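You operate a simulated robot arm through the tools that you are given. There is no shell and no other tool. Be economical: measure what you need, move in short steps, check, and stop when the job is done.

You are at the controls of a simulated two-armed robot. One attempt, no reset.

JOB
Switch the robot cell off and on again and bring it to READY.
Fine: black switch to HOLD, main switch off, then on, black switch to RUN, blue reset button.

The check looks at the end state, three seconds after you hand in, the way a careful person would. Anything else that was tipped, shoved, dropped, spilled or broken makes it a failure.

ROBOT AND FRAMES
Two 6-joint arms with two-finger grippers on one trunk, on a base that drives. Base frame: it is fixed to the floor where the robot stands at the start and does not move with it; the origin is under the middle of the robot, x ahead of it, y to its left, z up. Readings come in mm, rad, newtons and seconds.
The left shoulder is at the start at [60, 143, 935], the right one opposite. With the tool pointing down near the work surface each hand reaches from about 280 to 700 mm from the robot's upright axis, wherever it stands, measured 20 degrees to its own side. Places, roughly: black turn switch [800, 200, 1100]; lock hasp [700, -200, 1000]; mode switch [500, -300, 1000]; red main switch [800, -200, 1100]. Payload 2.45 kg a hand.
The tool frame of a hand sits at the grasp point between the pads (the TCP): z along the fingers, y along the line on which they close. The tips reach 26 mm beyond it. The gripper opens to 96 mm. The gripper's body begins 69 mm behind the TCP.
Orientation is that of the tool frame in the base frame, as a unit quaternion [x, y, z, w]. With the fingers straight down and closing along the base's y, the tool's x points along the base's -x, its y along +y and its z along -z.

CONTROLS
- The arms move only by the tool apply_moves. It takes "left_plan", "right_plan" or both (then of equal length, played together; a hand with none holds still); each is a list of rows, each a list of 6 numbers: the shift along the tool's x, y, z in units of 100 mm (1.0 is 100 mm), then the turn, a rotation vector about the tool's x, y, z in units of 90 degrees (1.0 is 90 degrees). In form: [[x, y, z, wx, wy, wz], ...]. A call has 1 to 20 rows; each row is the pose to reach, as a shift and turn from the pose commanded when the call began, along the tool's axes at that moment. "left_fingers" and "right_fingers" are, for a hand that has rows, the gripper command, from -1 (fully open) to 1 (shut), values between in proportion, set as the call begins (left out, the last holds). A call with a number of a shift or a turn outside -1 to 1 is refused whole. Each row takes 0.2 s and may step no farther than 50 mm and 0.15 rad from the row before; otherwise, or with a gripper value out of range, the whole call is refused. A pose out of reach is approached as far as the arm can. The call stops where the force on the tool passes 40 N (or 10 N more than at its start, if that is more) or the arm is blocked; 0.2 s more then pass. Each finger halts on what it meets, pressing with about 22 N; the grip force reading is that of the motor and also rises with nothing between the fingers. The clock runs only during rows and for 0.2 s after the last one: add rows that repeat a pose to give the fingers time. It gives the time, the measured TCP pose, the force on the tool (base axes), the opening and the grip force at its end, in the units of the frame above (readings bear some noise), with the torque about the TCP (base axes, N m) and any sound that the robot's microphone picked up.
- Cameras (640 x 400 px; columns grow to the right, rows downward): "scene" is now at [145.5, -5.8, 1551.4]; the picture's right is [-0.09, -1.00, 0.00], its down [-0.64, 0.06, -0.76] and it looks along [0.76, -0.07, -0.65] (base axes); focal length 258 px, centre (320, 200). "left" rides on the left gripper at [82, -3, -98] in its tool frame; the picture's right is [0.04, 1.00, 0.00], its down [-0.73, 0.03, -0.68] and it looks along [-0.68, 0.03, 0.73] (tool axes); focal length 256 px, centre (320, 200). "right" rides on the right gripper at [82, 3, -98] in its tool frame; the picture's right is [-0.04, 1.00, 0.00], its down [-0.73, -0.03, -0.68] and it looks along [-0.68, -0.03, 0.73] (tool axes); focal length 256 px, centre (320, 200). There is no depth. A picture from a camera that has moved, and an enlarged one, comes with that camera's place and axes in the base frame and with its lens.
- snapshot(camera): a new picture of that camera. It takes no simulated time.
- lift_body(by): slides the trunk up (or, below 0, down) by that many mm; the arms and the scene camera ride with it, the base frame stays. It gives what a move gives, with no picture.
- steer(legs): drives the robot by 1 to 6 legs, each [ahead, turn to the left] in mm and rad, along the robot's own axes; the way and the turn of a leg run together, so that a leg with both is an arc; at most 1500 mm and 3.142 rad a leg. The arms and the cameras ride along, it lands a little off, and it stops where it bumps. It gives what a move gives.
- aim_head(pan, tilt): turns the head with the scene camera to pan (to the left, within 1.501 rad either way) and tilt (down, from -0.506 to 1.204), counted from straight ahead of the robot. It gives what a move gives.
- enlarge(camera, box): a new picture of the part [left, top, right, bottom] of that camera's present view, enlarged. It takes no simulated time.
- job_done(): hands the job in; it is judged then, once.

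Work in short steps. Places have to be worked out from the pictures, the camera data and where the tool is seen: move nearer, look again, correct. Check each grasp and each placing, and mend what went wrong. You have 120 turns and 88 pictures in all, those below and enlarged ones among them. Open the grippers and draw the arms clear of the work before you hand the job in, unless the task says otherwise; then end with one line.

The tools are called after "Emit:" as a command line: name --argument value ..., lists and objects as JSON in quotes. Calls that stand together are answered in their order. apply_moves: Moves the arms, as the interface text tells. Its arguments: {"type":"object","properties":{"left_plan":{"type":"array","items":{"type":"array","items":{"type":"number"}}},"left_fingers":{"type":"number"},"right_plan":{"type":"array","items":{"type":"array","items":{"type":"number"}}},"right_fingers":{"type":"number"}},"required":[]} The other tools are called the same way: lift_body (by) slides the trunk up or down; steer (legs) drives the base; aim_head (pan, tilt) turns the head that bears the scene camera; snapshot (camera) takes a picture; enlarge (camera, box) takes an enlarged picture of a part of a camera's view; job_done () hands the job in.

At the start:

```text
t: 0.0
left_eef_pos: [468.3, 181.8, 1295.1]
left_tool_rot: [0.0, 1.0, -0.002, 0.001]
left_contact_force: [-1.0, 0.2, -0.2]
left_ft_torque: [-0.03, 0.01, 0.0]
left_grip_width: 96.1
left_gripper_force: 0.1
right_eef_pos: [405.4, -177.5, 1323.6]
right_tool_rot: [-0.001, 1.0, 0.001, 0.0]
right_contact_force: [-0.2, 0.5, -0.2]
right_ft_torque: [-0.01, 0.0, 0.03]
right_grip_width: 96.4
right_gripper_force: 0.1
trunk travel left (down, up): [-560.0, 30.0]
robot x, y, heading: [-3.2, 1.1, 0.0]
head pan, tilt: [-0.091, 0.703]
```

scene: 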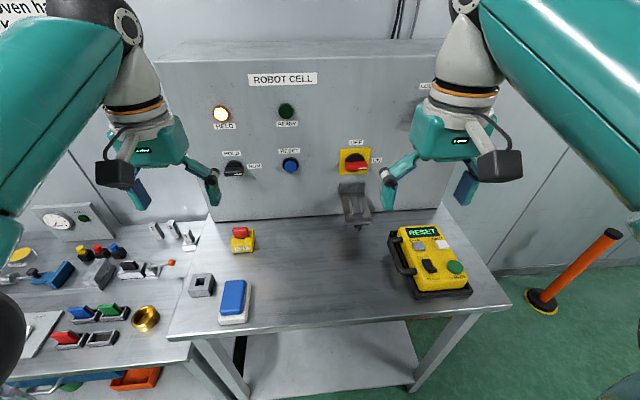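
right: 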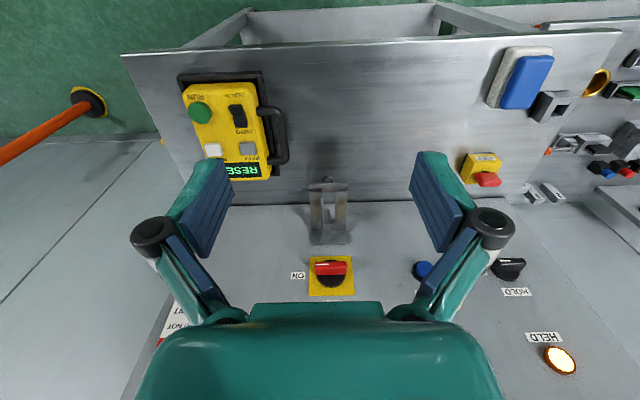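
left: 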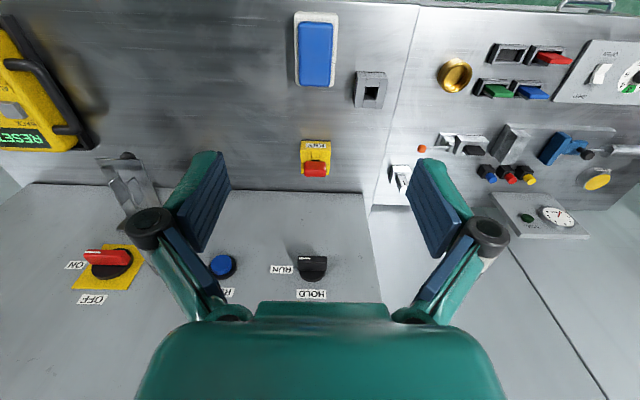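

The panel shows HELD lit, a black switch, a blue button and a red main switch. I'll enlarge the panel and the table to read the labels.

Emit:
enlarge --camera "scene" --box '[190, 60, 450, 222]'

Emit:
enlarge --camera "scene" --box '[180, 200, 500, 400]'

Emit:
enlarge --camera "right" --box '[160, 60, 360, 185]'

```text
2.46 times, centred on (320, 141) of scene
camera zoom: at [145.5, -5.8, 1551.4], right [-0.09, -1.0, 0.0], down [-0.64, 0.06, -0.76], along [0.76, -0.07, -0.65], focal length 635 px, centre (320, 345)
```

zoom: 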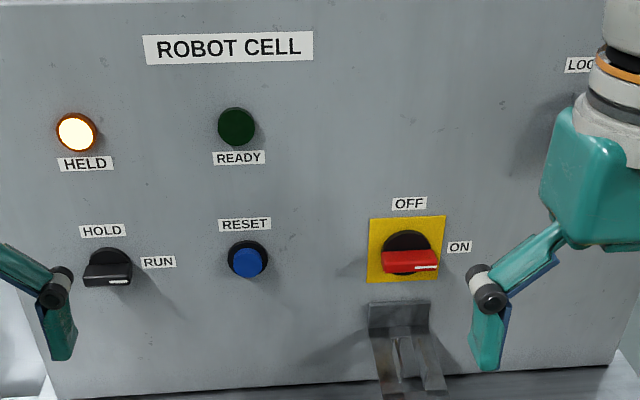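

```text
2.00 times, centred on (340, 300) of scene
camera zoom: at [145.5, -5.8, 1551.4], right [-0.09, -1.0, 0.0], down [-0.64, 0.06, -0.76], along [0.76, -0.07, -0.65], focal length 516 px, centre (280, 0)
```

zoom: 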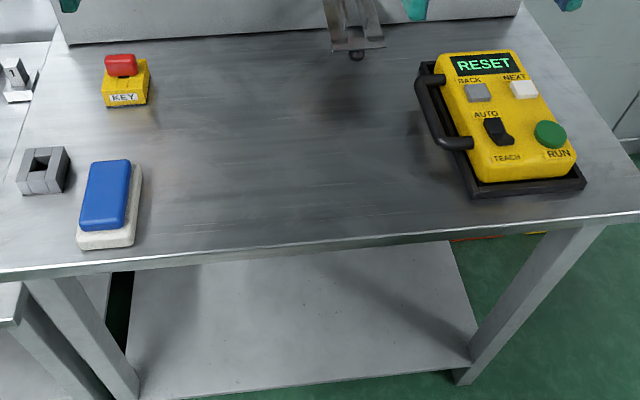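

```text
3.20 times, centred on (260, 122) of right
camera zoom: at [324.1, -174.7, 1421.5], right [0.04, 1.0, 0.0], down [0.73, -0.03, 0.68], along [0.68, -0.02, -0.73], focal length 819 px, centre (512, 448)
```

zoom: 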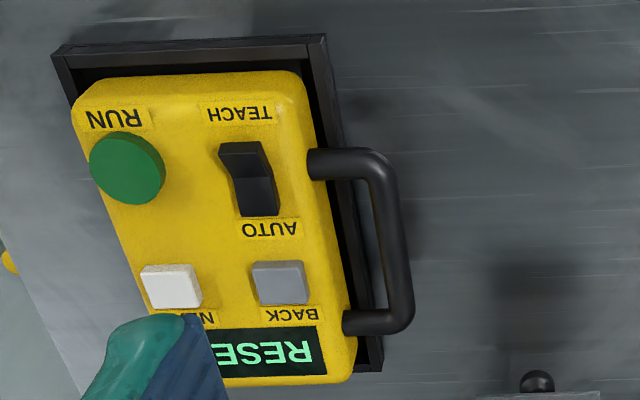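

I'll look at the signs on the wall left and the panel's right side.

Emit:
aim_head --pan 0.7 --tilt 0.3

Emit:
snapshot --camera "scene"

Emit:
aim_head --pan -0.6 --tilt 0.45

Emit:
snapshot --camera "scene"

Emit:
enlarge --camera "right" --box '[120, 170, 360, 400]'

```text
t: 1.1
left_eef_pos: [468.2, 182.2, 1295.1]
left_tool_rot: [0.0, 1.0, -0.001, 0.001]
left_contact_force: [0.7, -1.0, -0.3]
left_ft_torque: [-0.01, -0.01, 0.0]
left_grip_width: 96.0
left_gripper_force: 0.0
right_eef_pos: [404.8, -178.1, 1323.9]
right_tool_rot: [0.0, 1.0, 0.001, 0.001]
right_contact_force: [-0.3, 0.9, 0.5]
right_ft_torque: [-0.01, 0.0, 0.0]
right_grip_width: 95.9
right_gripper_force: 0.1
trunk travel left (down, up): [-560.0, 30.0]
robot x, y, heading: [-0.7, -2.3, -0.005]
head pan, tilt: [0.7, 0.3]
```

```text
81 pictures are left
camera scene: at [132.5, 61.9, 1587.9], right [0.64, -0.77, 0.0], down [-0.23, -0.19, -0.95], along [0.73, 0.61, -0.3], focal length 258 px, centre (320, 200)
```

scene: 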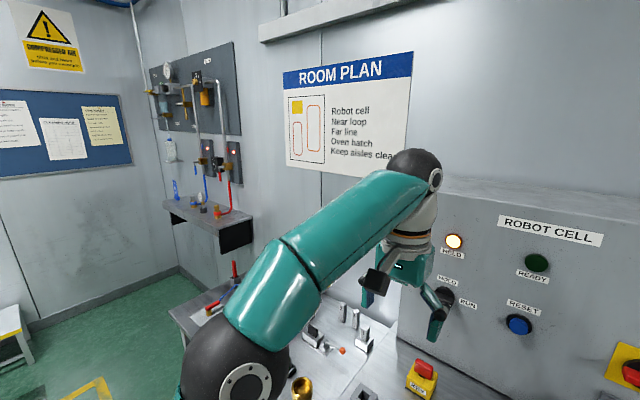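

```text
t: 2.6
left_eef_pos: [468.3, 181.9, 1294.4]
left_tool_rot: [0.001, 1.0, -0.002, 0.0]
left_contact_force: [-0.1, -0.8, 0.7]
left_ft_torque: [0.0, 0.01, -0.02]
left_grip_width: 96.3
left_gripper_force: 0.1
right_eef_pos: [405.1, -177.1, 1324.2]
right_tool_rot: [-0.001, 1.0, 0.001, 0.001]
right_contact_force: [0.6, -0.7, 0.3]
right_ft_torque: [0.01, 0.0, -0.03]
right_grip_width: 95.9
right_gripper_force: 0.1
trunk travel left (down, up): [-560.0, 30.0]
robot x, y, heading: [-2.3, -2.0, 0.0]
head pan, tilt: [-0.6, 0.45]
```

```text
80 pictures are left
camera scene: at [136.9, -50.1, 1574.0], right [-0.56, -0.83, 0.0], down [-0.36, 0.25, -0.9], along [0.74, -0.51, -0.44], focal length 258 px, centre (320, 200)
```

scene: 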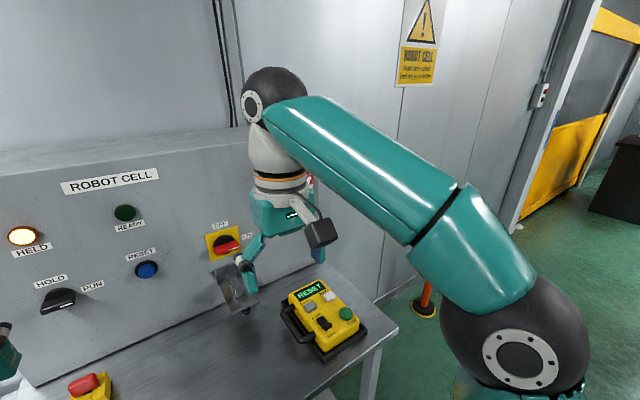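

```text
1.74 times, centred on (240, 285) of right
camera zoom: at [324.0, -174.7, 1421.9], right [0.04, 1.0, 0.0], down [0.73, -0.03, 0.68], along [0.68, -0.02, -0.73], focal length 445 px, centre (459, 52)
```

zoom: 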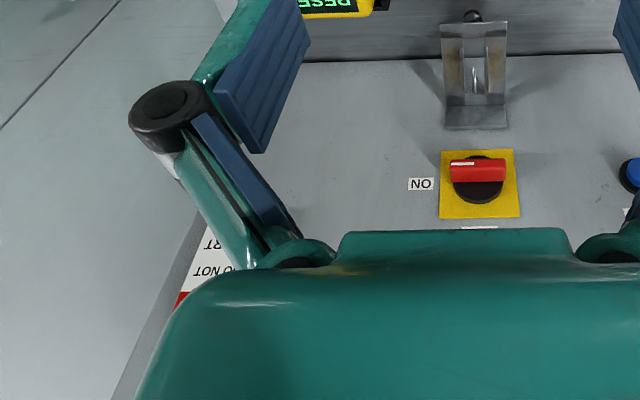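

A lockout-type sign hangs at the panel's right. I'll pitch the right hand forward (it must face the panel anyway), moving forward and down, and look with its camera.

Emit:
apply_moves --right_plan '[[-0.1, -0.1, 0.09, 0, -0.091, 0], [-0.2, -0.2, 0.18, 0, -0.182, 0], [-0.3, -0.3, 0.27, 0, -0.273, 0], [-0.4, -0.4, 0.36, 0, -0.364, 0], [-0.5, -0.5, 0.45, 0, -0.455, 0], [-0.6, -0.6, 0.54, 0, -0.546, 0], [-0.7, -0.7, 0.63, 0, -0.637, 0], [-0.8, -0.8, 0.72, 0, -0.728, 0], [-0.9, -0.9, 0.81, 0, -0.819, 0], [-0.95, -1.0, 0.9, 0, -0.91, 0], [-1.0, -1.0, 1.0, 0, -1.0, 0]]'

Emit:
snapshot --camera "right"

Emit:
snapshot --camera "scene"

```text
t: 5.0
left_eef_pos: [469.7, 182.7, 1294.4]
left_tool_rot: [-0.002, 1.0, -0.001, 0.001]
left_contact_force: [-0.3, -0.1, 0.0]
left_ft_torque: [-0.03, 0.01, 0.02]
left_grip_width: 96.2
left_gripper_force: 0.1
right_eef_pos: [499.2, -223.6, 1254.6]
right_tool_rot: [0.006, 0.71, -0.005, 0.704]
right_contact_force: [-0.1, 0.3, 1.0]
right_ft_torque: [-0.04, -0.02, -0.04]
right_grip_width: 96.1
right_gripper_force: 0.1
right hand out of reach, approached as far as the arm can: row 9, 10, 11
trunk travel left (down, up): [-560.0, 30.0]
robot x, y, heading: [-0.8, -1.5, -0.003]
head pan, tilt: [-0.6, 0.45]
```

```text
78 pictures are left
camera right: at [400.3, -218.6, 1174.4], right [0.02, 1.0, 0.04], down [-0.67, -0.02, 0.74], along [0.74, -0.04, 0.67], focal length 256 px, centre (320, 200)
```

right: 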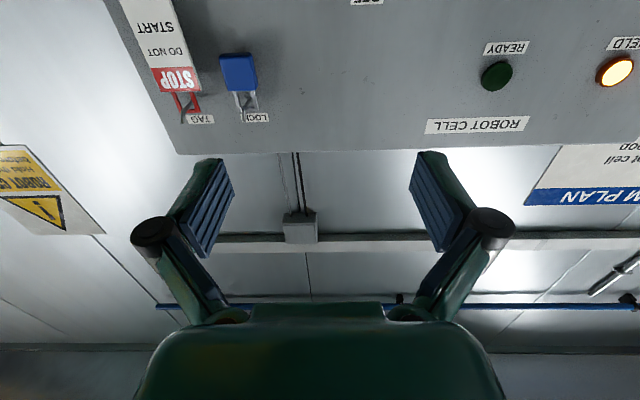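

```text
77 pictures are left
camera scene: at [137.4, -49.4, 1574.0], right [-0.56, -0.83, 0.0], down [-0.36, 0.25, -0.9], along [0.74, -0.51, -0.44], focal length 258 px, centre (320, 200)
```

scene: 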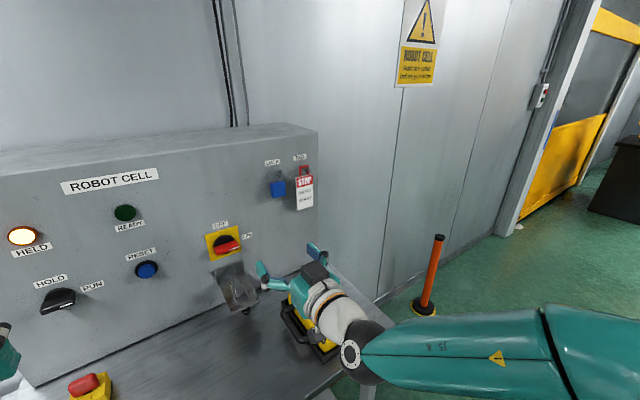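

The lock and tag simply hang stored on their pegs; the hasp is empty. I judge red handle ≈(777,-168,1144), black ≈(772,182,1143), blue ≈(785,19,1144). Next I roll the right hand 90° so it closes vertically and bring it towards the red switch.

Emit:
apply_moves --right_plan '[[0.09, 0.05, 0.09, 0, 0, 0.091], [0.18, 0.1, 0.18, 0, 0, 0.182], [0.27, 0.15, 0.27, 0, 0, 0.273], [0.36, 0.2, 0.36, 0, 0, 0.364], [0.45, 0.25, 0.45, 0, 0, 0.455], [0.54, 0.3, 0.54, 0, 0, 0.546], [0.63, 0.35, 0.63, 0, 0, 0.637], [0.72, 0.4, 0.72, 0, 0, 0.728], [0.81, 0.45, 0.81, 0, 0, 0.819], [0.9, 0.5, 0.9, 0, 0, 0.91], [1.0, 0.55, 1.0, 0, 0, 1.0], [1.0, 0.55, 1.0, 0, 0, 1.0]]' --right_fingers -0.25

Emit:
aim_head --pan -0.2 --tilt 0.6

Emit:
snapshot --camera "right"

Emit:
snapshot --camera "scene"

```text
t: 7.6
left_eef_pos: [469.8, 181.4, 1295.1]
left_tool_rot: [0.0, 1.0, -0.001, 0.001]
left_contact_force: [-0.5, 0.2, -1.2]
left_ft_torque: [0.03, -0.01, 0.02]
left_grip_width: 95.9
left_gripper_force: 0.0
right_eef_pos: [607.2, -177.4, 1376.6]
right_tool_rot: [0.49, 0.566, 0.435, 0.501]
right_contact_force: [0.7, -0.1, -0.5]
right_ft_torque: [0.01, 0.02, 0.03]
right_grip_width: 60.0
right_gripper_force: 0.0
right hand out of reach, approached as far as the arm can: row 1, 2, 3, 4, 5, 6, 7, 8, 9, 10, 11, 12
trunk travel left (down, up): [-560.0, 30.0]
robot x, y, heading: [2.7, 0.4, 0.002]
head pan, tilt: [-0.6, 0.45]
```

```text
t: 8.5
left_eef_pos: [467.1, 182.1, 1295.8]
left_tool_rot: [0.0, 1.0, 0.0, 0.001]
left_contact_force: [-1.0, 0.1, 0.8]
left_ft_torque: [0.03, -0.03, 0.01]
left_grip_width: 96.1
left_gripper_force: 0.1
right_eef_pos: [606.2, -176.6, 1376.7]
right_tool_rot: [0.49, 0.565, 0.434, 0.502]
right_contact_force: [-0.6, -0.3, -0.5]
right_ft_torque: [-0.02, -0.02, -0.03]
right_grip_width: 59.9
right_gripper_force: 0.1
trunk travel left (down, up): [-560.0, 30.0]
robot x, y, heading: [0.0, -2.1, 0.004]
head pan, tilt: [-0.201, 0.6]
```

```text
76 pictures are left
camera right: at [507.9, -95.9, 1380.0], right [0.12, 0.1, 0.99], down [-0.67, -0.73, 0.16], along [0.74, -0.68, -0.02], focal length 256 px, centre (320, 200)
```

right: 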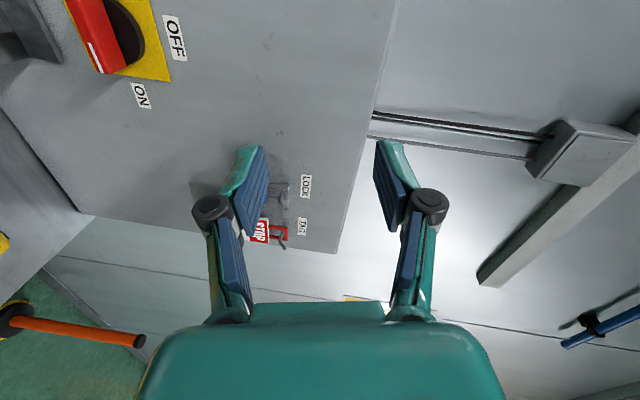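

```text
75 pictures are left
camera scene: at [147.7, -15.9, 1560.4], right [-0.2, -0.98, 0.0], down [-0.55, 0.11, -0.82], along [0.81, -0.17, -0.57], focal length 258 px, centre (320, 200)
```

scene: 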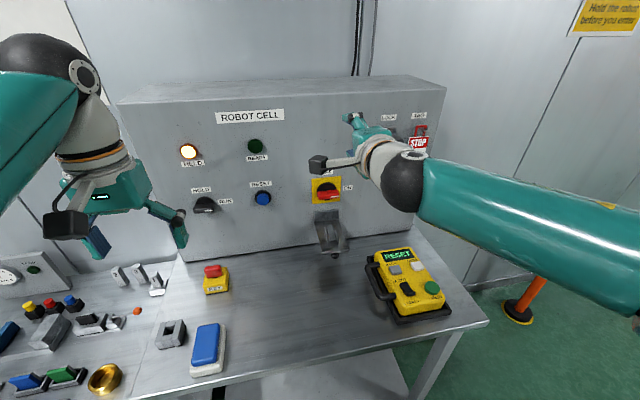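

The hand was pushed upward because the pose is too close in to the shoulder for a forward-pointing tool. I'll extend forward in small steps and see how the command frame behaves.

Emit:
apply_moves --right_plan '[[0, 0, 0.15, 0, 0, 0], [0, 0, 0.3, 0, 0, 0], [0, 0, 0.45, 0, 0, 0], [0, 0, 0.6, 0, 0, 0], [0, 0, 0.6, 0, 0, 0]]'

```text
t: 9.7
left_eef_pos: [468.2, 182.1, 1295.7]
left_tool_rot: [0.0, 1.0, -0.002, 0.0]
left_contact_force: [0.7, -0.1, 0.6]
left_ft_torque: [0.04, 0.0, 0.0]
left_grip_width: 96.1
left_gripper_force: 0.0
right_eef_pos: [661.4, -179.4, 1365.8]
right_tool_rot: [0.49, 0.566, 0.434, 0.501]
right_contact_force: [-0.2, -0.5, 0.0]
right_ft_torque: [-0.02, 0.04, -0.01]
right_grip_width: 60.0
right_gripper_force: 0.0
trunk travel left (down, up): [-560.0, 30.0]
robot x, y, heading: [1.6, -1.5, 0.001]
head pan, tilt: [-0.201, 0.6]
```

The command follows the actual pose (clamped). Now descend 100 mm with levelling correction of the tilt.

Emit:
apply_moves --right_plan '[[0.02, -0.2, 0.1, -0.03, 0, 0.03], [0.05, -0.4, 0.2, -0.05, 0, 0.06], [0.1, -0.6, 0.3, -0.076, 0, 0.091], [0.15, -0.8, 0.3, -0.076, 0, 0.091], [0.2, -1.0, 0.3, -0.076, 0, 0.091], [0.2, -1.0, 0.3, -0.076, 0, 0.091]]'

```text
t: 11.1
left_eef_pos: [469.0, 181.6, 1295.0]
left_tool_rot: [0.0, 1.0, -0.002, 0.0]
left_contact_force: [-0.4, 0.0, 1.0]
left_ft_torque: [-0.01, 0.03, 0.01]
left_grip_width: 96.3
left_gripper_force: 0.0
right_eef_pos: [727.9, -186.6, 1386.7]
right_tool_rot: [0.506, 0.519, 0.487, 0.488]
right_contact_force: [-0.4, -0.9, 0.0]
right_ft_torque: [0.02, -0.01, 0.0]
right_grip_width: 59.9
right_gripper_force: 0.1
right hand out of reach, approached as far as the arm can: row 1, 2, 3, 4, 5, 6
trunk travel left (down, up): [-560.0, 30.0]
robot x, y, heading: [1.8, -0.7, 0.001]
head pan, tilt: [-0.201, 0.6]
```

The wrist can't go level lower down with the trunk this high; lowering the trunk ~240 mm should put the hand at switch height. First I retract the right hand and pitch the left hand forward so it clears the table.

Emit:
apply_moves --right_plan '[[0, 0, -0.1, 0, 0, 0], [0, 0, -0.2, 0, 0, 0], [0, 0, -0.3, 0, 0, 0], [0, 0, -0.4, 0, 0, 0], [0, 0, -0.5, 0, 0, 0], [0, 0, -0.6, 0, 0, 0], [0, 0, -0.6, 0, 0, 0], [0, 0, -0.6, 0, 0, 0], [0, 0, -0.6, 0, 0, 0], [0, 0, -0.6, 0, 0, 0], [0, 0, -0.6, 0, 0, 0]]' --left_plan '[[-0.1, 0, -0.09, 0, -0.091, 0], [-0.2, 0, -0.18, 0, -0.182, 0], [-0.3, 0, -0.27, 0, -0.273, 0], [-0.4, 0, -0.36, 0, -0.364, 0], [-0.5, 0, -0.45, 0, -0.455, 0], [-0.6, 0, -0.54, 0, -0.546, 0], [-0.7, 0, -0.63, 0, -0.637, 0], [-0.8, 0, -0.72, 0, -0.728, 0], [-0.9, 0, -0.81, 0, -0.819, 0], [-0.95, 0, -0.9, 0, -0.91, 0], [-1.0, 0, -0.95, 0, -1.0, 0]]' --left_fingers -0.25

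Emit:
snapshot --camera "scene"

```text
t: 13.5
left_eef_pos: [568.9, 182.7, 1391.4]
left_tool_rot: [-0.001, 0.707, -0.001, 0.707]
left_contact_force: [0.1, 0.4, -0.3]
left_ft_torque: [0.03, 0.02, -0.02]
left_grip_width: 60.1
left_gripper_force: 0.1
right_eef_pos: [678.1, -181.8, 1405.1]
right_tool_rot: [0.508, 0.521, 0.484, 0.486]
right_contact_force: [-0.3, -0.1, -0.2]
right_ft_torque: [0.05, -0.01, 0.03]
right_grip_width: 60.3
right_gripper_force: 0.0
right hand out of reach, approached as far as the arm can: row 2, 3, 4, 5, 6, 7, 8, 9, 10, 11
trunk travel left (down, up): [-560.0, 30.0]
robot x, y, heading: [-1.6, 0.2, -0.0]
head pan, tilt: [-0.201, 0.6]
```

```text
74 pictures are left
camera scene: at [148.1, -15.8, 1560.4], right [-0.2, -0.98, 0.0], down [-0.55, 0.11, -0.82], along [0.81, -0.16, -0.57], focal length 258 px, centre (320, 200)
```

scene: 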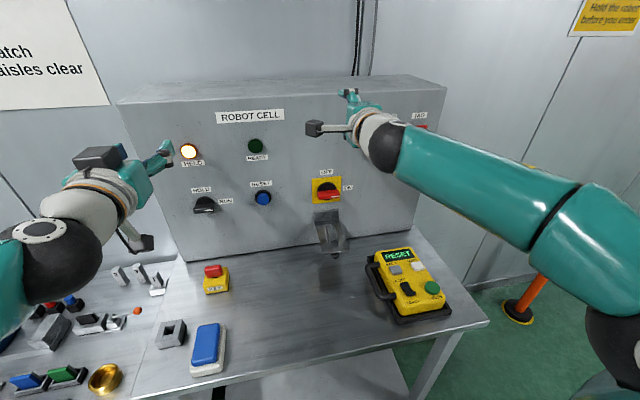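

Left hand is nicely level. Lower the trunk 120 mm first and check.

Emit:
lift_body --by -120

Emit:
snapshot --camera "scene"

```text
t: 15.0
left_eef_pos: [569.1, 183.0, 1271.0]
left_tool_rot: [-0.001, 0.707, -0.001, 0.708]
left_contact_force: [-0.5, -0.2, 0.1]
left_ft_torque: [0.03, 0.01, -0.03]
left_grip_width: 60.0
left_gripper_force: 0.1
right_eef_pos: [678.3, -183.0, 1285.4]
right_tool_rot: [0.507, 0.522, 0.485, 0.486]
right_contact_force: [0.5, -0.2, 0.7]
right_ft_torque: [-0.01, 0.02, 0.04]
right_grip_width: 59.9
right_gripper_force: 0.0
trunk travel left (down, up): [-440.0, 150.0]
robot x, y, heading: [-0.3, 0.4, 0.004]
head pan, tilt: [-0.201, 0.6]
```

```text
73 pictures are left
camera scene: at [147.3, -15.8, 1440.5], right [-0.2, -0.98, 0.0], down [-0.55, 0.11, -0.82], along [0.81, -0.16, -0.57], focal length 258 px, centre (320, 200)
```

scene: 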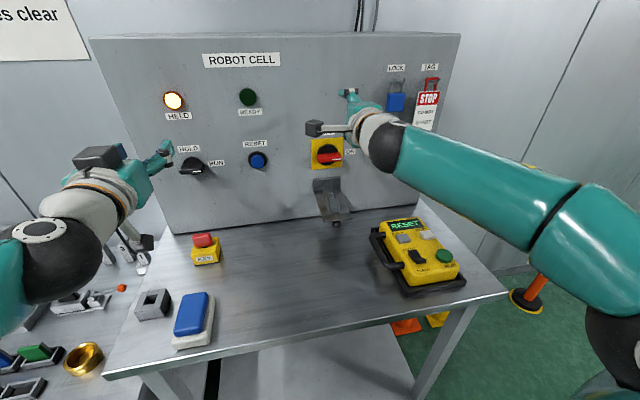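

Clear so far; lower another 120 mm.

Emit:
lift_body --by -120

Emit:
snapshot --camera "scene"

Emit:
snapshot --camera "right"

Emit:
snapshot --camera "left"

```text
t: 16.5
left_eef_pos: [568.9, 182.8, 1151.8]
left_tool_rot: [-0.002, 0.706, 0.0, 0.708]
left_contact_force: [0.7, 0.5, -0.2]
left_ft_torque: [0.0, -0.03, 0.0]
left_grip_width: 59.9
left_gripper_force: 0.1
right_eef_pos: [676.7, -182.1, 1164.3]
right_tool_rot: [0.507, 0.522, 0.485, 0.486]
right_contact_force: [-0.3, 0.5, 0.0]
right_ft_torque: [-0.02, 0.0, -0.03]
right_grip_width: 59.9
right_gripper_force: 0.2
trunk travel left (down, up): [-320.0, 270.0]
robot x, y, heading: [3.2, 0.6, -0.001]
head pan, tilt: [-0.201, 0.6]
```

```text
72 pictures are left
camera scene: at [147.3, -15.8, 1320.5], right [-0.2, -0.98, 0.0], down [-0.55, 0.11, -0.82], along [0.81, -0.16, -0.57], focal length 258 px, centre (320, 200)
```

scene: 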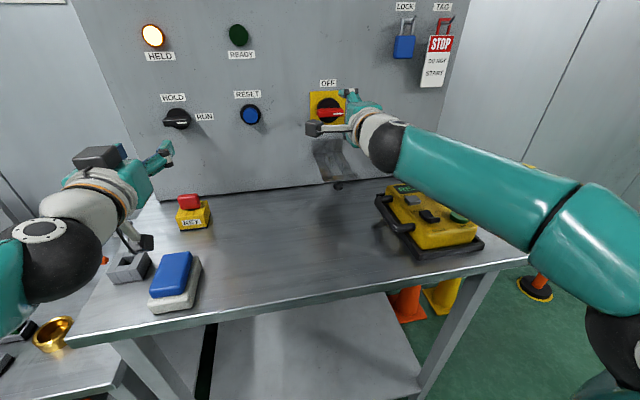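

```text
71 pictures are left
camera right: at [578.2, -102.0, 1172.4], right [0.06, -0.02, 1.0], down [-0.67, -0.74, 0.02], along [0.74, -0.67, -0.06], focal length 256 px, centre (320, 200)
```

right: 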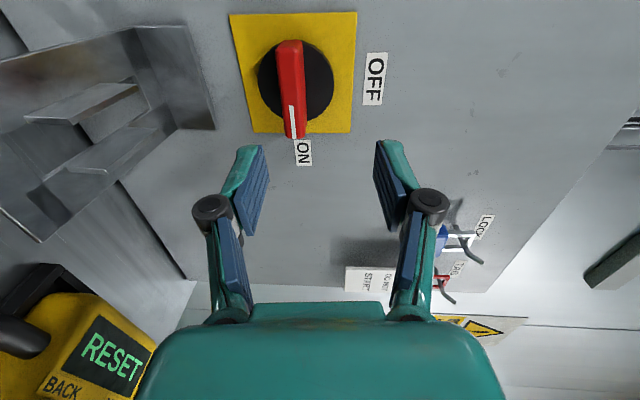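

```text
70 pictures are left
camera left: at [469.7, 179.8, 1070.9], right [0.0, 1.0, -0.04], down [-0.68, 0.03, 0.73], along [0.73, 0.03, 0.68], focal length 256 px, centre (320, 200)
```

left: 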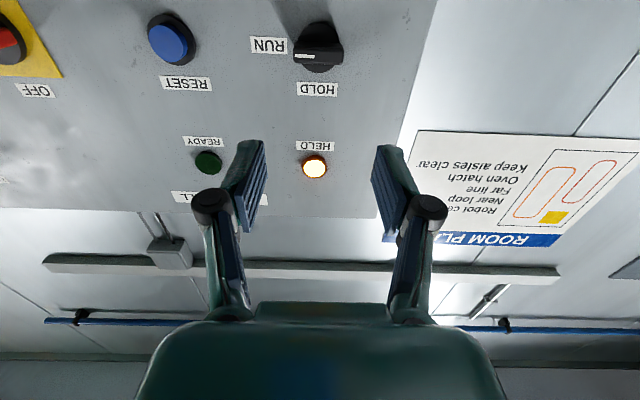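

Both switches clearly point right (RUN, ON). I judge axes: red (y −168.5, z 1138), black (y 182, z 1138), handle fronts at x≈777. I roll the left hand to close vertically and advance, and level the right hand at its standoff.

Emit:
apply_moves --left_plan '[[0.01, 0, 0.09, 0, 0, 0.091], [0.02, 0, 0.18, 0, 0, 0.182], [0.04, 0, 0.27, 0, 0, 0.273], [0.05, 0, 0.36, 0, 0, 0.364], [0.06, 0, 0.45, 0, 0, 0.455], [0.08, 0, 0.54, 0, 0, 0.546], [0.1, 0, 0.63, 0, 0, 0.637], [0.12, 0, 0.72, 0, 0, 0.728], [0.14, 0, 0.81, 0, 0, 0.819], [0.14, 0, 0.9, 0, 0, 0.91], [0.14, 0, 1.0, 0, 0, 1.0], [0.14, 0, 1.0, 0, 0, 1.0]]' --right_plan '[[0.03, -0.05, 0.05, -0.01, 0, 0.01], [0.06, -0.1, 0.1, -0.02, 0, 0.01], [0.09, -0.15, 0.15, -0.03, 0, 0.01], [0.14, -0.22, 0.2, -0.038, 0, 0.01], [0.14, -0.22, 0.25, -0.038, 0, 0.01], [0.14, -0.22, 0.3, -0.038, 0, 0.01], [0.14, -0.22, 0.4, -0.038, 0, 0.01], [0.14, -0.22, 0.4, -0.038, 0, 0.01], [0.14, -0.22, 0.4, -0.038, 0, 0.01], [0.14, -0.22, 0.4, -0.038, 0, 0.01], [0.14, -0.22, 0.4, -0.038, 0, 0.01], [0.14, -0.22, 0.4, -0.038, 0, 0.01]]'

Emit:
snapshot --camera "left"

```text
t: 19.1
left_eef_pos: [668.7, 183.6, 1136.3]
left_tool_rot: [0.499, 0.5, 0.501, 0.5]
left_contact_force: [0.2, -0.4, 1.3]
left_ft_torque: [-0.03, 0.0, -0.02]
left_grip_width: 60.0
left_gripper_force: 0.1
right_eef_pos: [731.6, -169.4, 1170.4]
right_tool_rot: [0.497, 0.505, 0.502, 0.495]
right_contact_force: [-0.2, -0.6, -0.3]
right_ft_torque: [0.01, 0.01, -0.03]
right_grip_width: 60.0
right_gripper_force: 0.0
right hand out of reach, approached as far as the arm can: row 1, 2, 3, 4, 5, 6, 7, 8, 9, 10, 11, 12
trunk travel left (down, up): [-320.0, 270.0]
robot x, y, heading: [-1.3, -0.8, -0.006]
head pan, tilt: [-0.201, 0.6]
```

```text
69 pictures are left
camera left: at [570.1, 265.1, 1135.0], right [0.0, 0.04, 1.0], down [-0.68, -0.73, 0.03], along [0.73, -0.68, 0.03], focal length 256 px, centre (320, 200)
```

left: 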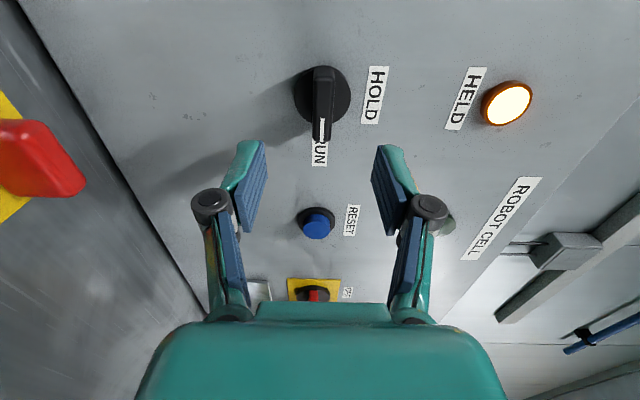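

Left hand is well aligned: black switch axis y≈181, z≈1141, panel x≈800. I centre and advance until the tips reach x≈768.

Emit:
apply_moves --left_plan '[[-0.02, 0.04, 0.15, 0, 0, 0], [-0.02, 0.04, 0.3, 0, 0, 0], [-0.02, 0.04, 0.45, 0, 0, 0], [-0.02, 0.04, 0.6, 0, 0, 0], [-0.02, 0.04, 0.73, 0, 0, 0], [-0.02, 0.04, 0.73, 0, 0, 0]]'

Emit:
snapshot --camera "left"

Emit:
aim_head --pan 0.2 --tilt 0.3

Emit:
snapshot --camera "scene"

```text
t: 20.5
left_eef_pos: [740.4, 179.9, 1141.1]
left_tool_rot: [0.498, 0.501, 0.5, 0.5]
left_contact_force: [0.0, -1.1, -0.3]
left_ft_torque: [0.02, 0.04, -0.01]
left_grip_width: 60.0
left_gripper_force: 0.1
right_eef_pos: [730.7, -170.4, 1169.6]
right_tool_rot: [0.497, 0.504, 0.503, 0.496]
right_contact_force: [-0.5, -0.7, 0.1]
right_ft_torque: [-0.03, 0.01, -0.02]
right_grip_width: 60.1
right_gripper_force: 0.1
trunk travel left (down, up): [-320.0, 270.0]
robot x, y, heading: [0.7, 3.6, -0.0]
head pan, tilt: [-0.201, 0.6]
```

```text
68 pictures are left
camera left: at [641.7, 262.8, 1137.8], right [0.0, 0.04, 1.0], down [-0.68, -0.73, 0.03], along [0.73, -0.68, 0.03], focal length 256 px, centre (320, 200)
```

left: 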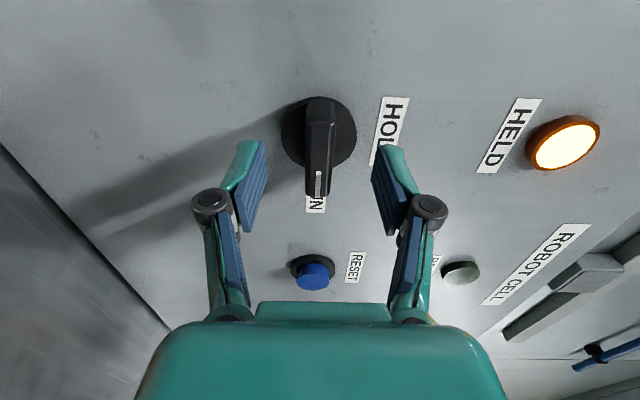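

```text
t: 21.3
left_eef_pos: [741.1, 180.9, 1139.5]
left_tool_rot: [0.5, 0.499, 0.5, 0.501]
left_contact_force: [-0.3, -0.2, -0.3]
left_ft_torque: [0.04, 0.0, 0.01]
left_grip_width: 59.9
left_gripper_force: 0.0
right_eef_pos: [731.1, -169.6, 1168.9]
right_tool_rot: [0.497, 0.505, 0.502, 0.495]
right_contact_force: [0.1, 0.2, -0.2]
right_ft_torque: [0.03, 0.01, -0.05]
right_grip_width: 59.7
right_gripper_force: 0.1
trunk travel left (down, up): [-320.0, 270.0]
robot x, y, heading: [-2.3, -2.6, -0.001]
head pan, tilt: [0.201, 0.3]
```

```text
67 pictures are left
camera scene: at [152.7, 20.4, 1347.8], right [0.2, -0.98, 0.0], down [-0.29, -0.06, -0.95], along [0.94, 0.19, -0.3], focal length 258 px, centre (320, 200)
```

scene: 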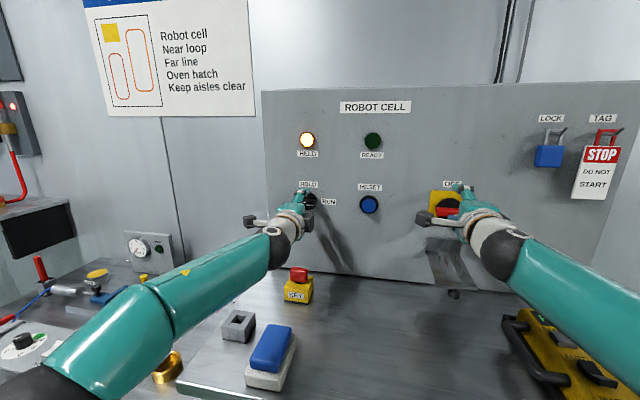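

Centred on the axis. Advance 18 mm more (tips ≈x 784), then check contact.

Emit:
apply_moves --left_plan '[[0, 0, 0.06, 0, 0, 0], [0, 0, 0.12, 0, 0, 0], [0, 0, 0.18, 0, 0, 0], [0, 0, 0.18, 0, 0, 0]]'

Emit:
snapshot --camera "left"

```text
t: 22.3
left_eef_pos: [759.8, 181.4, 1142.3]
left_tool_rot: [0.499, 0.5, 0.5, 0.501]
left_contact_force: [0.1, 0.1, 0.6]
left_ft_torque: [-0.01, 0.01, 0.0]
left_grip_width: 60.0
left_gripper_force: 0.0
right_eef_pos: [730.4, -170.8, 1169.7]
right_tool_rot: [0.498, 0.504, 0.502, 0.496]
right_contact_force: [-0.2, 0.4, 0.1]
right_ft_torque: [-0.01, 0.01, 0.03]
right_grip_width: 59.8
right_gripper_force: 0.0
trunk travel left (down, up): [-320.0, 270.0]
robot x, y, heading: [1.0, 1.7, -0.001]
head pan, tilt: [0.201, 0.3]
```

```text
66 pictures are left
camera left: at [661.2, 263.3, 1138.6], right [0.0, 0.04, 1.0], down [-0.68, -0.73, 0.03], along [0.73, -0.68, 0.03], focal length 256 px, centre (320, 200)
```

left: 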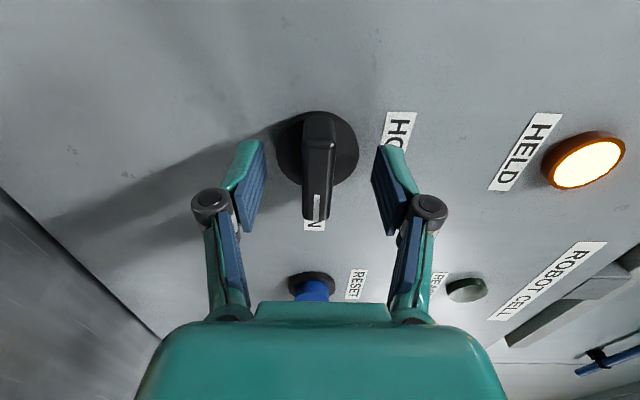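

Fingers straddle the bar without touching. Close on it.

Emit:
apply_moves --left_plan '[[0, 0, 0, 0, 0, 0], [0, 0, 0, 0, 0, 0], [0, 0, 0, 0, 0, 0], [0, 0, 0, 0, 0, 0]]' --left_fingers 1

Emit:
snapshot --camera "left"

```text
t: 23.3
left_eef_pos: [761.1, 180.5, 1140.0]
left_tool_rot: [0.499, 0.502, 0.499, 0.5]
left_contact_force: [-6.9, 0.2, -8.7]
left_ft_torque: [0.02, 0.23, 0.29]
left_grip_width: 15.8
left_gripper_force: 41.8
right_eef_pos: [731.1, -169.5, 1169.0]
right_tool_rot: [0.497, 0.504, 0.503, 0.496]
right_contact_force: [0.0, -0.3, -0.2]
right_ft_torque: [-0.01, -0.02, -0.01]
right_grip_width: 60.1
right_gripper_force: 0.0
trunk travel left (down, up): [-320.0, 270.0]
robot x, y, heading: [0.6, -0.0, -0.001]
head pan, tilt: [0.201, 0.3]
```

```text
65 pictures are left
camera left: at [661.4, 263.2, 1137.4], right [0.0, 0.04, 1.0], down [-0.68, -0.73, 0.03], along [0.73, -0.68, 0.03], focal length 256 px, centre (320, 200)
```

left: 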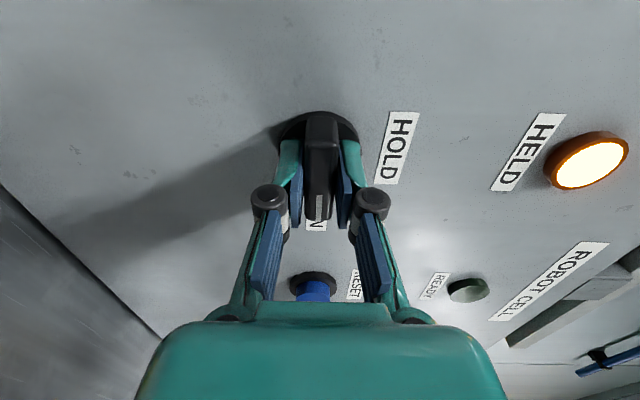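

Bar gripped (15.8 mm). Turn 90° counter-clockwise to HOLD.

Emit:
apply_moves --left_plan '[[0, 0, 0, 0, 0, -0.09], [0, 0, 0, 0, 0, -0.18], [0, 0, 0, 0, 0, -0.27], [0, 0, 0, 0, 0, -0.36], [0, 0, 0, 0, 0, -0.45], [0, 0, 0, 0, 0, -0.54], [0, 0, 0, 0, 0, -0.63], [0, 0, 0, 0, 0, -0.72], [0, 0, 0, 0, 0, -0.81], [0, 0, 0, 0, 0, -0.9], [0, 0, 0, 0, 0, -0.98], [0, 0, 0, 0, 0, -1.0]]'

Emit:
snapshot --camera "left"

Emit:
enlarge --camera "scene" --box '[240, 80, 480, 230]'

```text
t: 25.9
left_eef_pos: [760.4, 180.0, 1139.8]
left_tool_rot: [-0.001, 0.708, -0.001, 0.707]
left_contact_force: [-10.9, 0.2, -18.4]
left_ft_torque: [0.25, -0.01, 0.02]
left_grip_width: 16.2
left_gripper_force: 41.8
right_eef_pos: [731.4, -169.6, 1170.8]
right_tool_rot: [0.497, 0.505, 0.502, 0.496]
right_contact_force: [0.2, 0.1, 0.4]
right_ft_torque: [-0.01, 0.01, -0.03]
right_grip_width: 60.0
right_gripper_force: 0.1
trunk travel left (down, up): [-320.0, 270.0]
robot x, y, heading: [-0.8, -1.4, -0.001]
head pan, tilt: [0.201, 0.3]
```

```text
64 pictures are left
camera left: at [661.3, 177.8, 1059.3], right [0.0, 1.0, -0.04], down [-0.68, 0.03, 0.73], along [0.74, 0.03, 0.68], focal length 256 px, centre (320, 200)
```

left: 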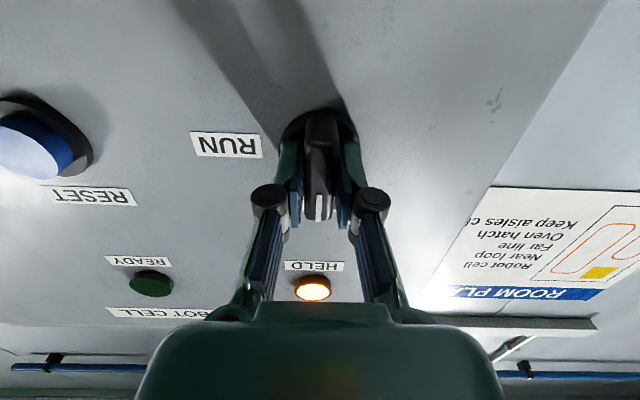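

```text
2.67 times, centred on (360, 155) of scene
camera zoom: at [153.2, 20.9, 1347.7], right [0.2, -0.98, 0.0], down [-0.29, -0.06, -0.95], along [0.94, 0.19, -0.3], focal length 688 px, centre (213, 320)
```

zoom: 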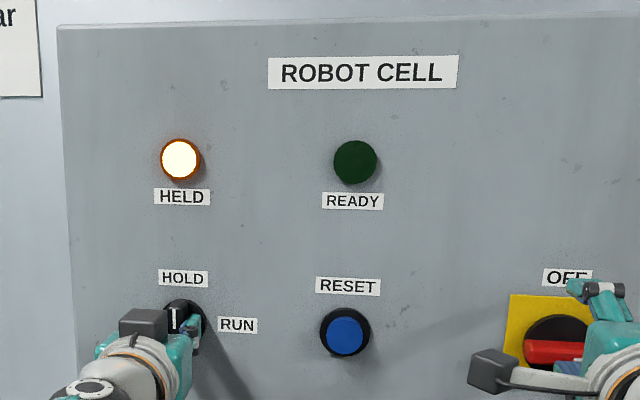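

Black switch shows HOLD. Release and retract the left hand 90 mm.

Emit:
apply_moves --left_plan '[[0, 0, 0, 0, 0, 0], [0, 0, 0, 0, 0, 0], [0, 0, 0, 0, 0, 0], [0, 0, -0.2, 0, 0, 0], [0, 0, -0.4, 0, 0, 0], [0, 0, -0.6, 0, 0, 0], [0, 0, -0.8, 0, 0, 0], [0, 0, -0.9, 0, 0, 0]]' --left_fingers -0.25

Emit:
apply_moves --right_plan '[[0, 0, -0.1, 0, 0, 0], [0, 0, -0.2, 0, 0, 0], [0, 0, -0.2, 0, 0, 0]]'

Emit:
lift_body --by -60

Emit:
snapshot --camera "scene"

Emit:
snapshot --camera "right"

```text
t: 27.7
left_eef_pos: [669.0, 181.6, 1140.9]
left_tool_rot: [0.0, 0.707, -0.001, 0.708]
left_contact_force: [0.0, -0.1, -0.5]
left_ft_torque: [-0.06, -0.02, 0.0]
left_grip_width: 60.0
left_gripper_force: 0.2
right_eef_pos: [729.7, -169.5, 1170.2]
right_tool_rot: [0.497, 0.504, 0.502, 0.496]
right_contact_force: [-0.6, -0.5, 0.2]
right_ft_torque: [0.04, -0.02, -0.01]
right_grip_width: 60.1
right_gripper_force: 0.0
trunk travel left (down, up): [-320.0, 270.0]
robot x, y, heading: [0.7, 1.6, -0.001]
head pan, tilt: [0.201, 0.3]
```

```text
t: 28.5
left_eef_pos: [670.3, 181.5, 1141.0]
left_tool_rot: [-0.001, 0.707, -0.001, 0.708]
left_contact_force: [0.6, -0.2, -0.1]
left_ft_torque: [0.0, -0.02, 0.01]
left_grip_width: 60.0
left_gripper_force: 0.0
right_eef_pos: [715.0, -172.7, 1177.2]
right_tool_rot: [0.497, 0.505, 0.502, 0.495]
right_contact_force: [0.4, 0.0, 0.2]
right_ft_torque: [-0.03, 0.0, 0.0]
right_grip_width: 59.7
right_gripper_force: 0.1
right hand out of reach, approached as far as the arm can: row 1, 2, 3
trunk travel left (down, up): [-320.0, 270.0]
robot x, y, heading: [-3.8, 0.2, 0.002]
head pan, tilt: [0.201, 0.3]
```

```text
t: 29.5
left_eef_pos: [669.2, 181.9, 1082.9]
left_tool_rot: [-0.001, 0.707, -0.001, 0.708]
left_contact_force: [-0.1, -0.7, 0.2]
left_ft_torque: [0.01, 0.01, 0.01]
left_grip_width: 60.0
left_gripper_force: 0.0
right_eef_pos: [714.9, -173.3, 1117.1]
right_tool_rot: [0.497, 0.505, 0.503, 0.496]
right_contact_force: [0.2, 0.5, 0.0]
right_ft_torque: [0.02, 0.01, 0.0]
right_grip_width: 60.0
right_gripper_force: 0.1
trunk travel left (down, up): [-260.0, 330.0]
robot x, y, heading: [0.8, 1.8, -0.001]
head pan, tilt: [0.201, 0.3]
```

```text
62 pictures are left
camera scene: at [152.3, 20.4, 1287.9], right [0.2, -0.98, 0.0], down [-0.29, -0.06, -0.96], along [0.94, 0.19, -0.3], focal length 258 px, centre (320, 200)
```

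scene: 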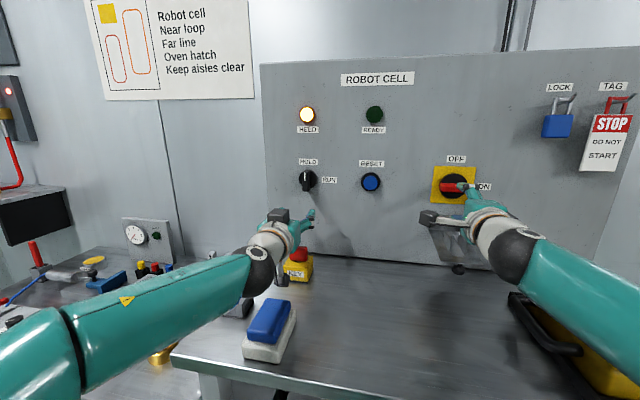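

```text
61 pictures are left
camera right: at [615.4, -92.3, 1121.4], right [0.0, -0.04, 1.0], down [-0.67, -0.74, -0.03], along [0.74, -0.67, -0.03], focal length 256 px, centre (320, 200)
```

right: 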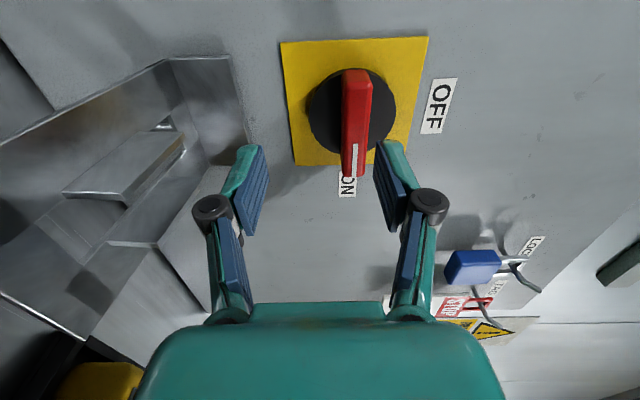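

The right hand can now reach lower; red axis measured at y≈−170, z≈1140. Centre on it, staying short of the handle.

Emit:
apply_moves --right_plan '[[0.01, 0.08, 0, 0, 0, 0], [0.02, 0.16, 0, 0, 0, 0], [0.03, 0.23, 0, 0, 0, 0], [0.03, 0.23, 0.1, 0, 0, 0], [0.03, 0.23, 0.2, 0, 0, 0], [0.03, 0.23, 0.2, 0, 0, 0]]'

Emit:
snapshot --camera "right"

```text
t: 30.9
left_eef_pos: [668.7, 182.7, 1081.0]
left_tool_rot: [-0.001, 0.707, -0.001, 0.708]
left_contact_force: [0.2, 0.5, -0.2]
left_ft_torque: [0.0, -0.02, 0.0]
left_grip_width: 60.0
left_gripper_force: 0.1
right_eef_pos: [735.8, -169.8, 1140.7]
right_tool_rot: [0.497, 0.504, 0.503, 0.495]
right_contact_force: [-0.2, -0.9, 1.2]
right_ft_torque: [0.0, -0.05, -0.02]
right_grip_width: 60.1
right_gripper_force: 0.0
trunk travel left (down, up): [-260.0, 330.0]
robot x, y, heading: [1.6, 0.9, -0.001]
head pan, tilt: [0.201, 0.3]
```

```text
60 pictures are left
camera right: at [635.9, -89.7, 1143.9], right [0.01, -0.04, 1.0], down [-0.67, -0.74, -0.03], along [0.74, -0.67, -0.03], focal length 256 px, centre (320, 200)
```

right: 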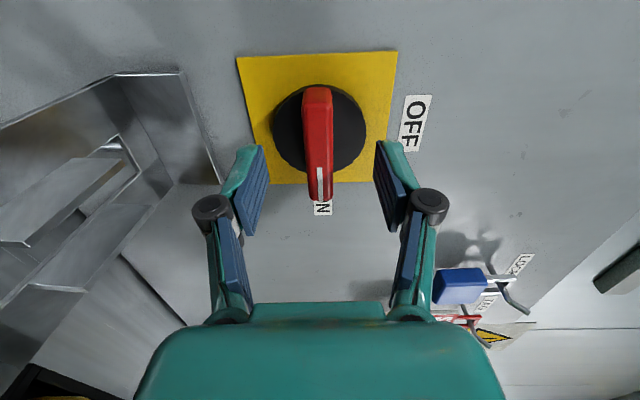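

Well centred. Advance 25 mm and then close on the red handle.

Emit:
apply_moves --right_plan '[[0, 0, 0.08, 0, 0, 0], [0, 0, 0.16, 0, 0, 0], [0, 0, 0.25, 0, 0, 0], [0, 0, 0.25, 0, 0, 0]]'

Emit:
apply_moves --right_plan '[[0, 0, 0, 0, 0, 0], [0, 0, 0, 0, 0, 0], [0, 0, 0, 0, 0, 0], [0, 0, 0, 0, 0, 0]]' --right_fingers 1

Emit:
snapshot --camera "right"

```text
t: 31.9
left_eef_pos: [670.2, 181.5, 1081.3]
left_tool_rot: [-0.001, 0.707, -0.001, 0.707]
left_contact_force: [0.3, -0.6, 0.4]
left_ft_torque: [0.0, 0.01, 0.02]
left_grip_width: 59.9
left_gripper_force: 0.0
right_eef_pos: [758.9, -170.2, 1140.7]
right_tool_rot: [0.497, 0.505, 0.502, 0.496]
right_contact_force: [0.6, -0.8, 0.4]
right_ft_torque: [-0.04, -0.01, 0.0]
right_grip_width: 60.2
right_gripper_force: 0.1
trunk travel left (down, up): [-260.0, 330.0]
robot x, y, heading: [0.6, 2.3, 0.005]
head pan, tilt: [0.201, 0.3]
```

```text
t: 32.9
left_eef_pos: [668.6, 181.7, 1082.5]
left_tool_rot: [-0.001, 0.706, -0.001, 0.708]
left_contact_force: [-0.3, -0.8, 0.4]
left_ft_torque: [-0.02, -0.03, -0.03]
left_grip_width: 59.9
left_gripper_force: 0.0
right_eef_pos: [757.9, -170.6, 1140.2]
right_tool_rot: [0.498, 0.505, 0.502, 0.495]
right_contact_force: [-11.1, -0.2, -6.5]
right_ft_torque: [0.02, 0.16, -0.39]
right_grip_width: 15.9
right_gripper_force: 42.0
trunk travel left (down, up): [-260.0, 330.0]
robot x, y, heading: [-1.0, 4.8, 0.001]
head pan, tilt: [0.201, 0.3]
```

```text
59 pictures are left
camera right: at [659.0, -89.2, 1143.7], right [0.01, -0.04, 1.0], down [-0.67, -0.74, -0.03], along [0.74, -0.67, -0.03], focal length 256 px, centre (320, 200)
```

right: 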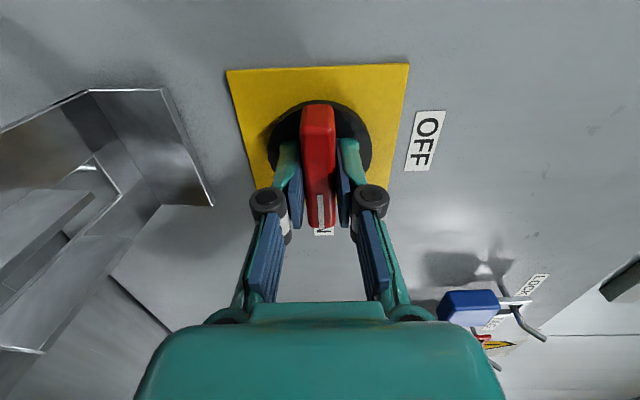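

Handle gripped. The camera bracket will swing down towards the hasp, so I turn first ~60% and check clearance.

Emit:
apply_moves --right_plan '[[0, 0, 0, 0, 0, -0.09], [0, 0, 0, 0, 0, -0.18], [0, 0, 0, 0, 0, -0.27], [0, 0, 0, 0, 0, -0.36], [0, 0, 0, 0, 0, -0.45], [0, 0, 0, 0, 0, -0.54], [0, 0, 0, 0, 0, -0.62]]'

Emit:
aim_head --pan -0.2 --tilt 0.3

Emit:
enlarge --camera "scene" --box '[240, 100, 480, 250]'

Emit:
snapshot --camera "right"

```text
t: 34.5
left_eef_pos: [667.5, 181.1, 1082.4]
left_tool_rot: [-0.002, 0.706, 0.001, 0.708]
left_contact_force: [-0.6, 0.2, 0.3]
left_ft_torque: [0.02, 0.01, -0.01]
left_grip_width: 60.1
left_gripper_force: 0.1
right_eef_pos: [758.7, -169.7, 1139.5]
right_tool_rot: [0.203, 0.68, 0.212, 0.672]
right_contact_force: [-28.1, -0.8, -20.9]
right_ft_torque: [0.0, 0.73, -0.01]
right_grip_width: 15.8
right_gripper_force: 41.5
trunk travel left (down, up): [-260.0, 330.0]
robot x, y, heading: [1.2, -2.0, 0.0]
head pan, tilt: [0.201, 0.3]
```

```text
t: 35.4
left_eef_pos: [668.1, 182.2, 1082.6]
left_tool_rot: [-0.001, 0.706, -0.001, 0.708]
left_contact_force: [0.2, -0.2, 0.1]
left_ft_torque: [-0.02, -0.02, 0.0]
left_grip_width: 60.0
left_gripper_force: 0.0
right_eef_pos: [758.8, -169.3, 1141.3]
right_tool_rot: [0.205, 0.68, 0.212, 0.672]
right_contact_force: [-28.9, 0.0, -23.0]
right_ft_torque: [-0.02, 0.39, -0.23]
right_grip_width: 15.8
right_gripper_force: 42.3
trunk travel left (down, up): [-260.0, 330.0]
robot x, y, heading: [2.6, 1.6, -0.008]
head pan, tilt: [-0.201, 0.3]
```

```text
2.67 times, centred on (360, 175) of scene
camera zoom: at [150.7, -17.3, 1288.0], right [-0.2, -0.98, 0.0], down [-0.29, 0.06, -0.96], along [0.94, -0.19, -0.29], focal length 688 px, centre (213, 267)
```

zoom: 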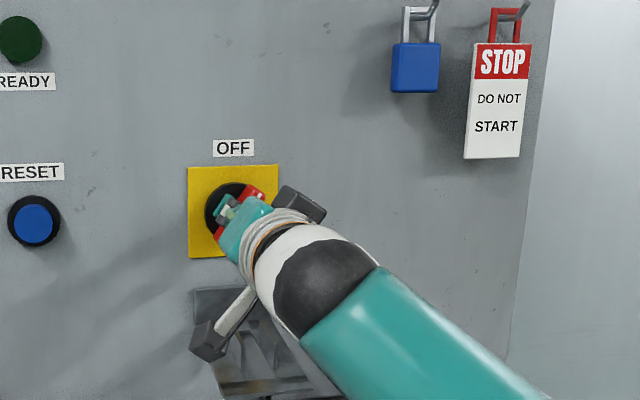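

```text
57 pictures are left
camera right: at [659.1, -122.1, 1075.0], right [-0.01, 0.8, 0.6], down [-0.67, -0.45, 0.6], along [0.74, -0.39, 0.54], focal length 256 px, centre (320, 200)
```

right: 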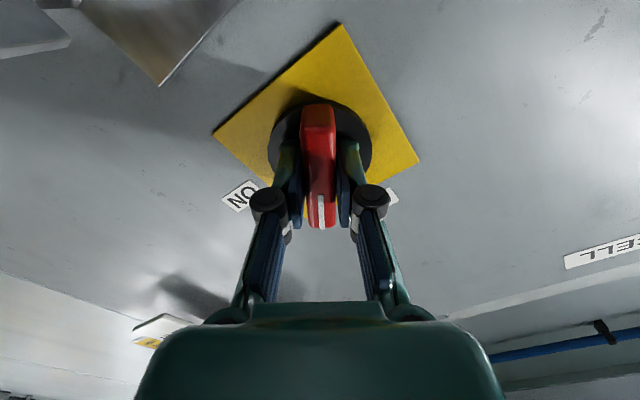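

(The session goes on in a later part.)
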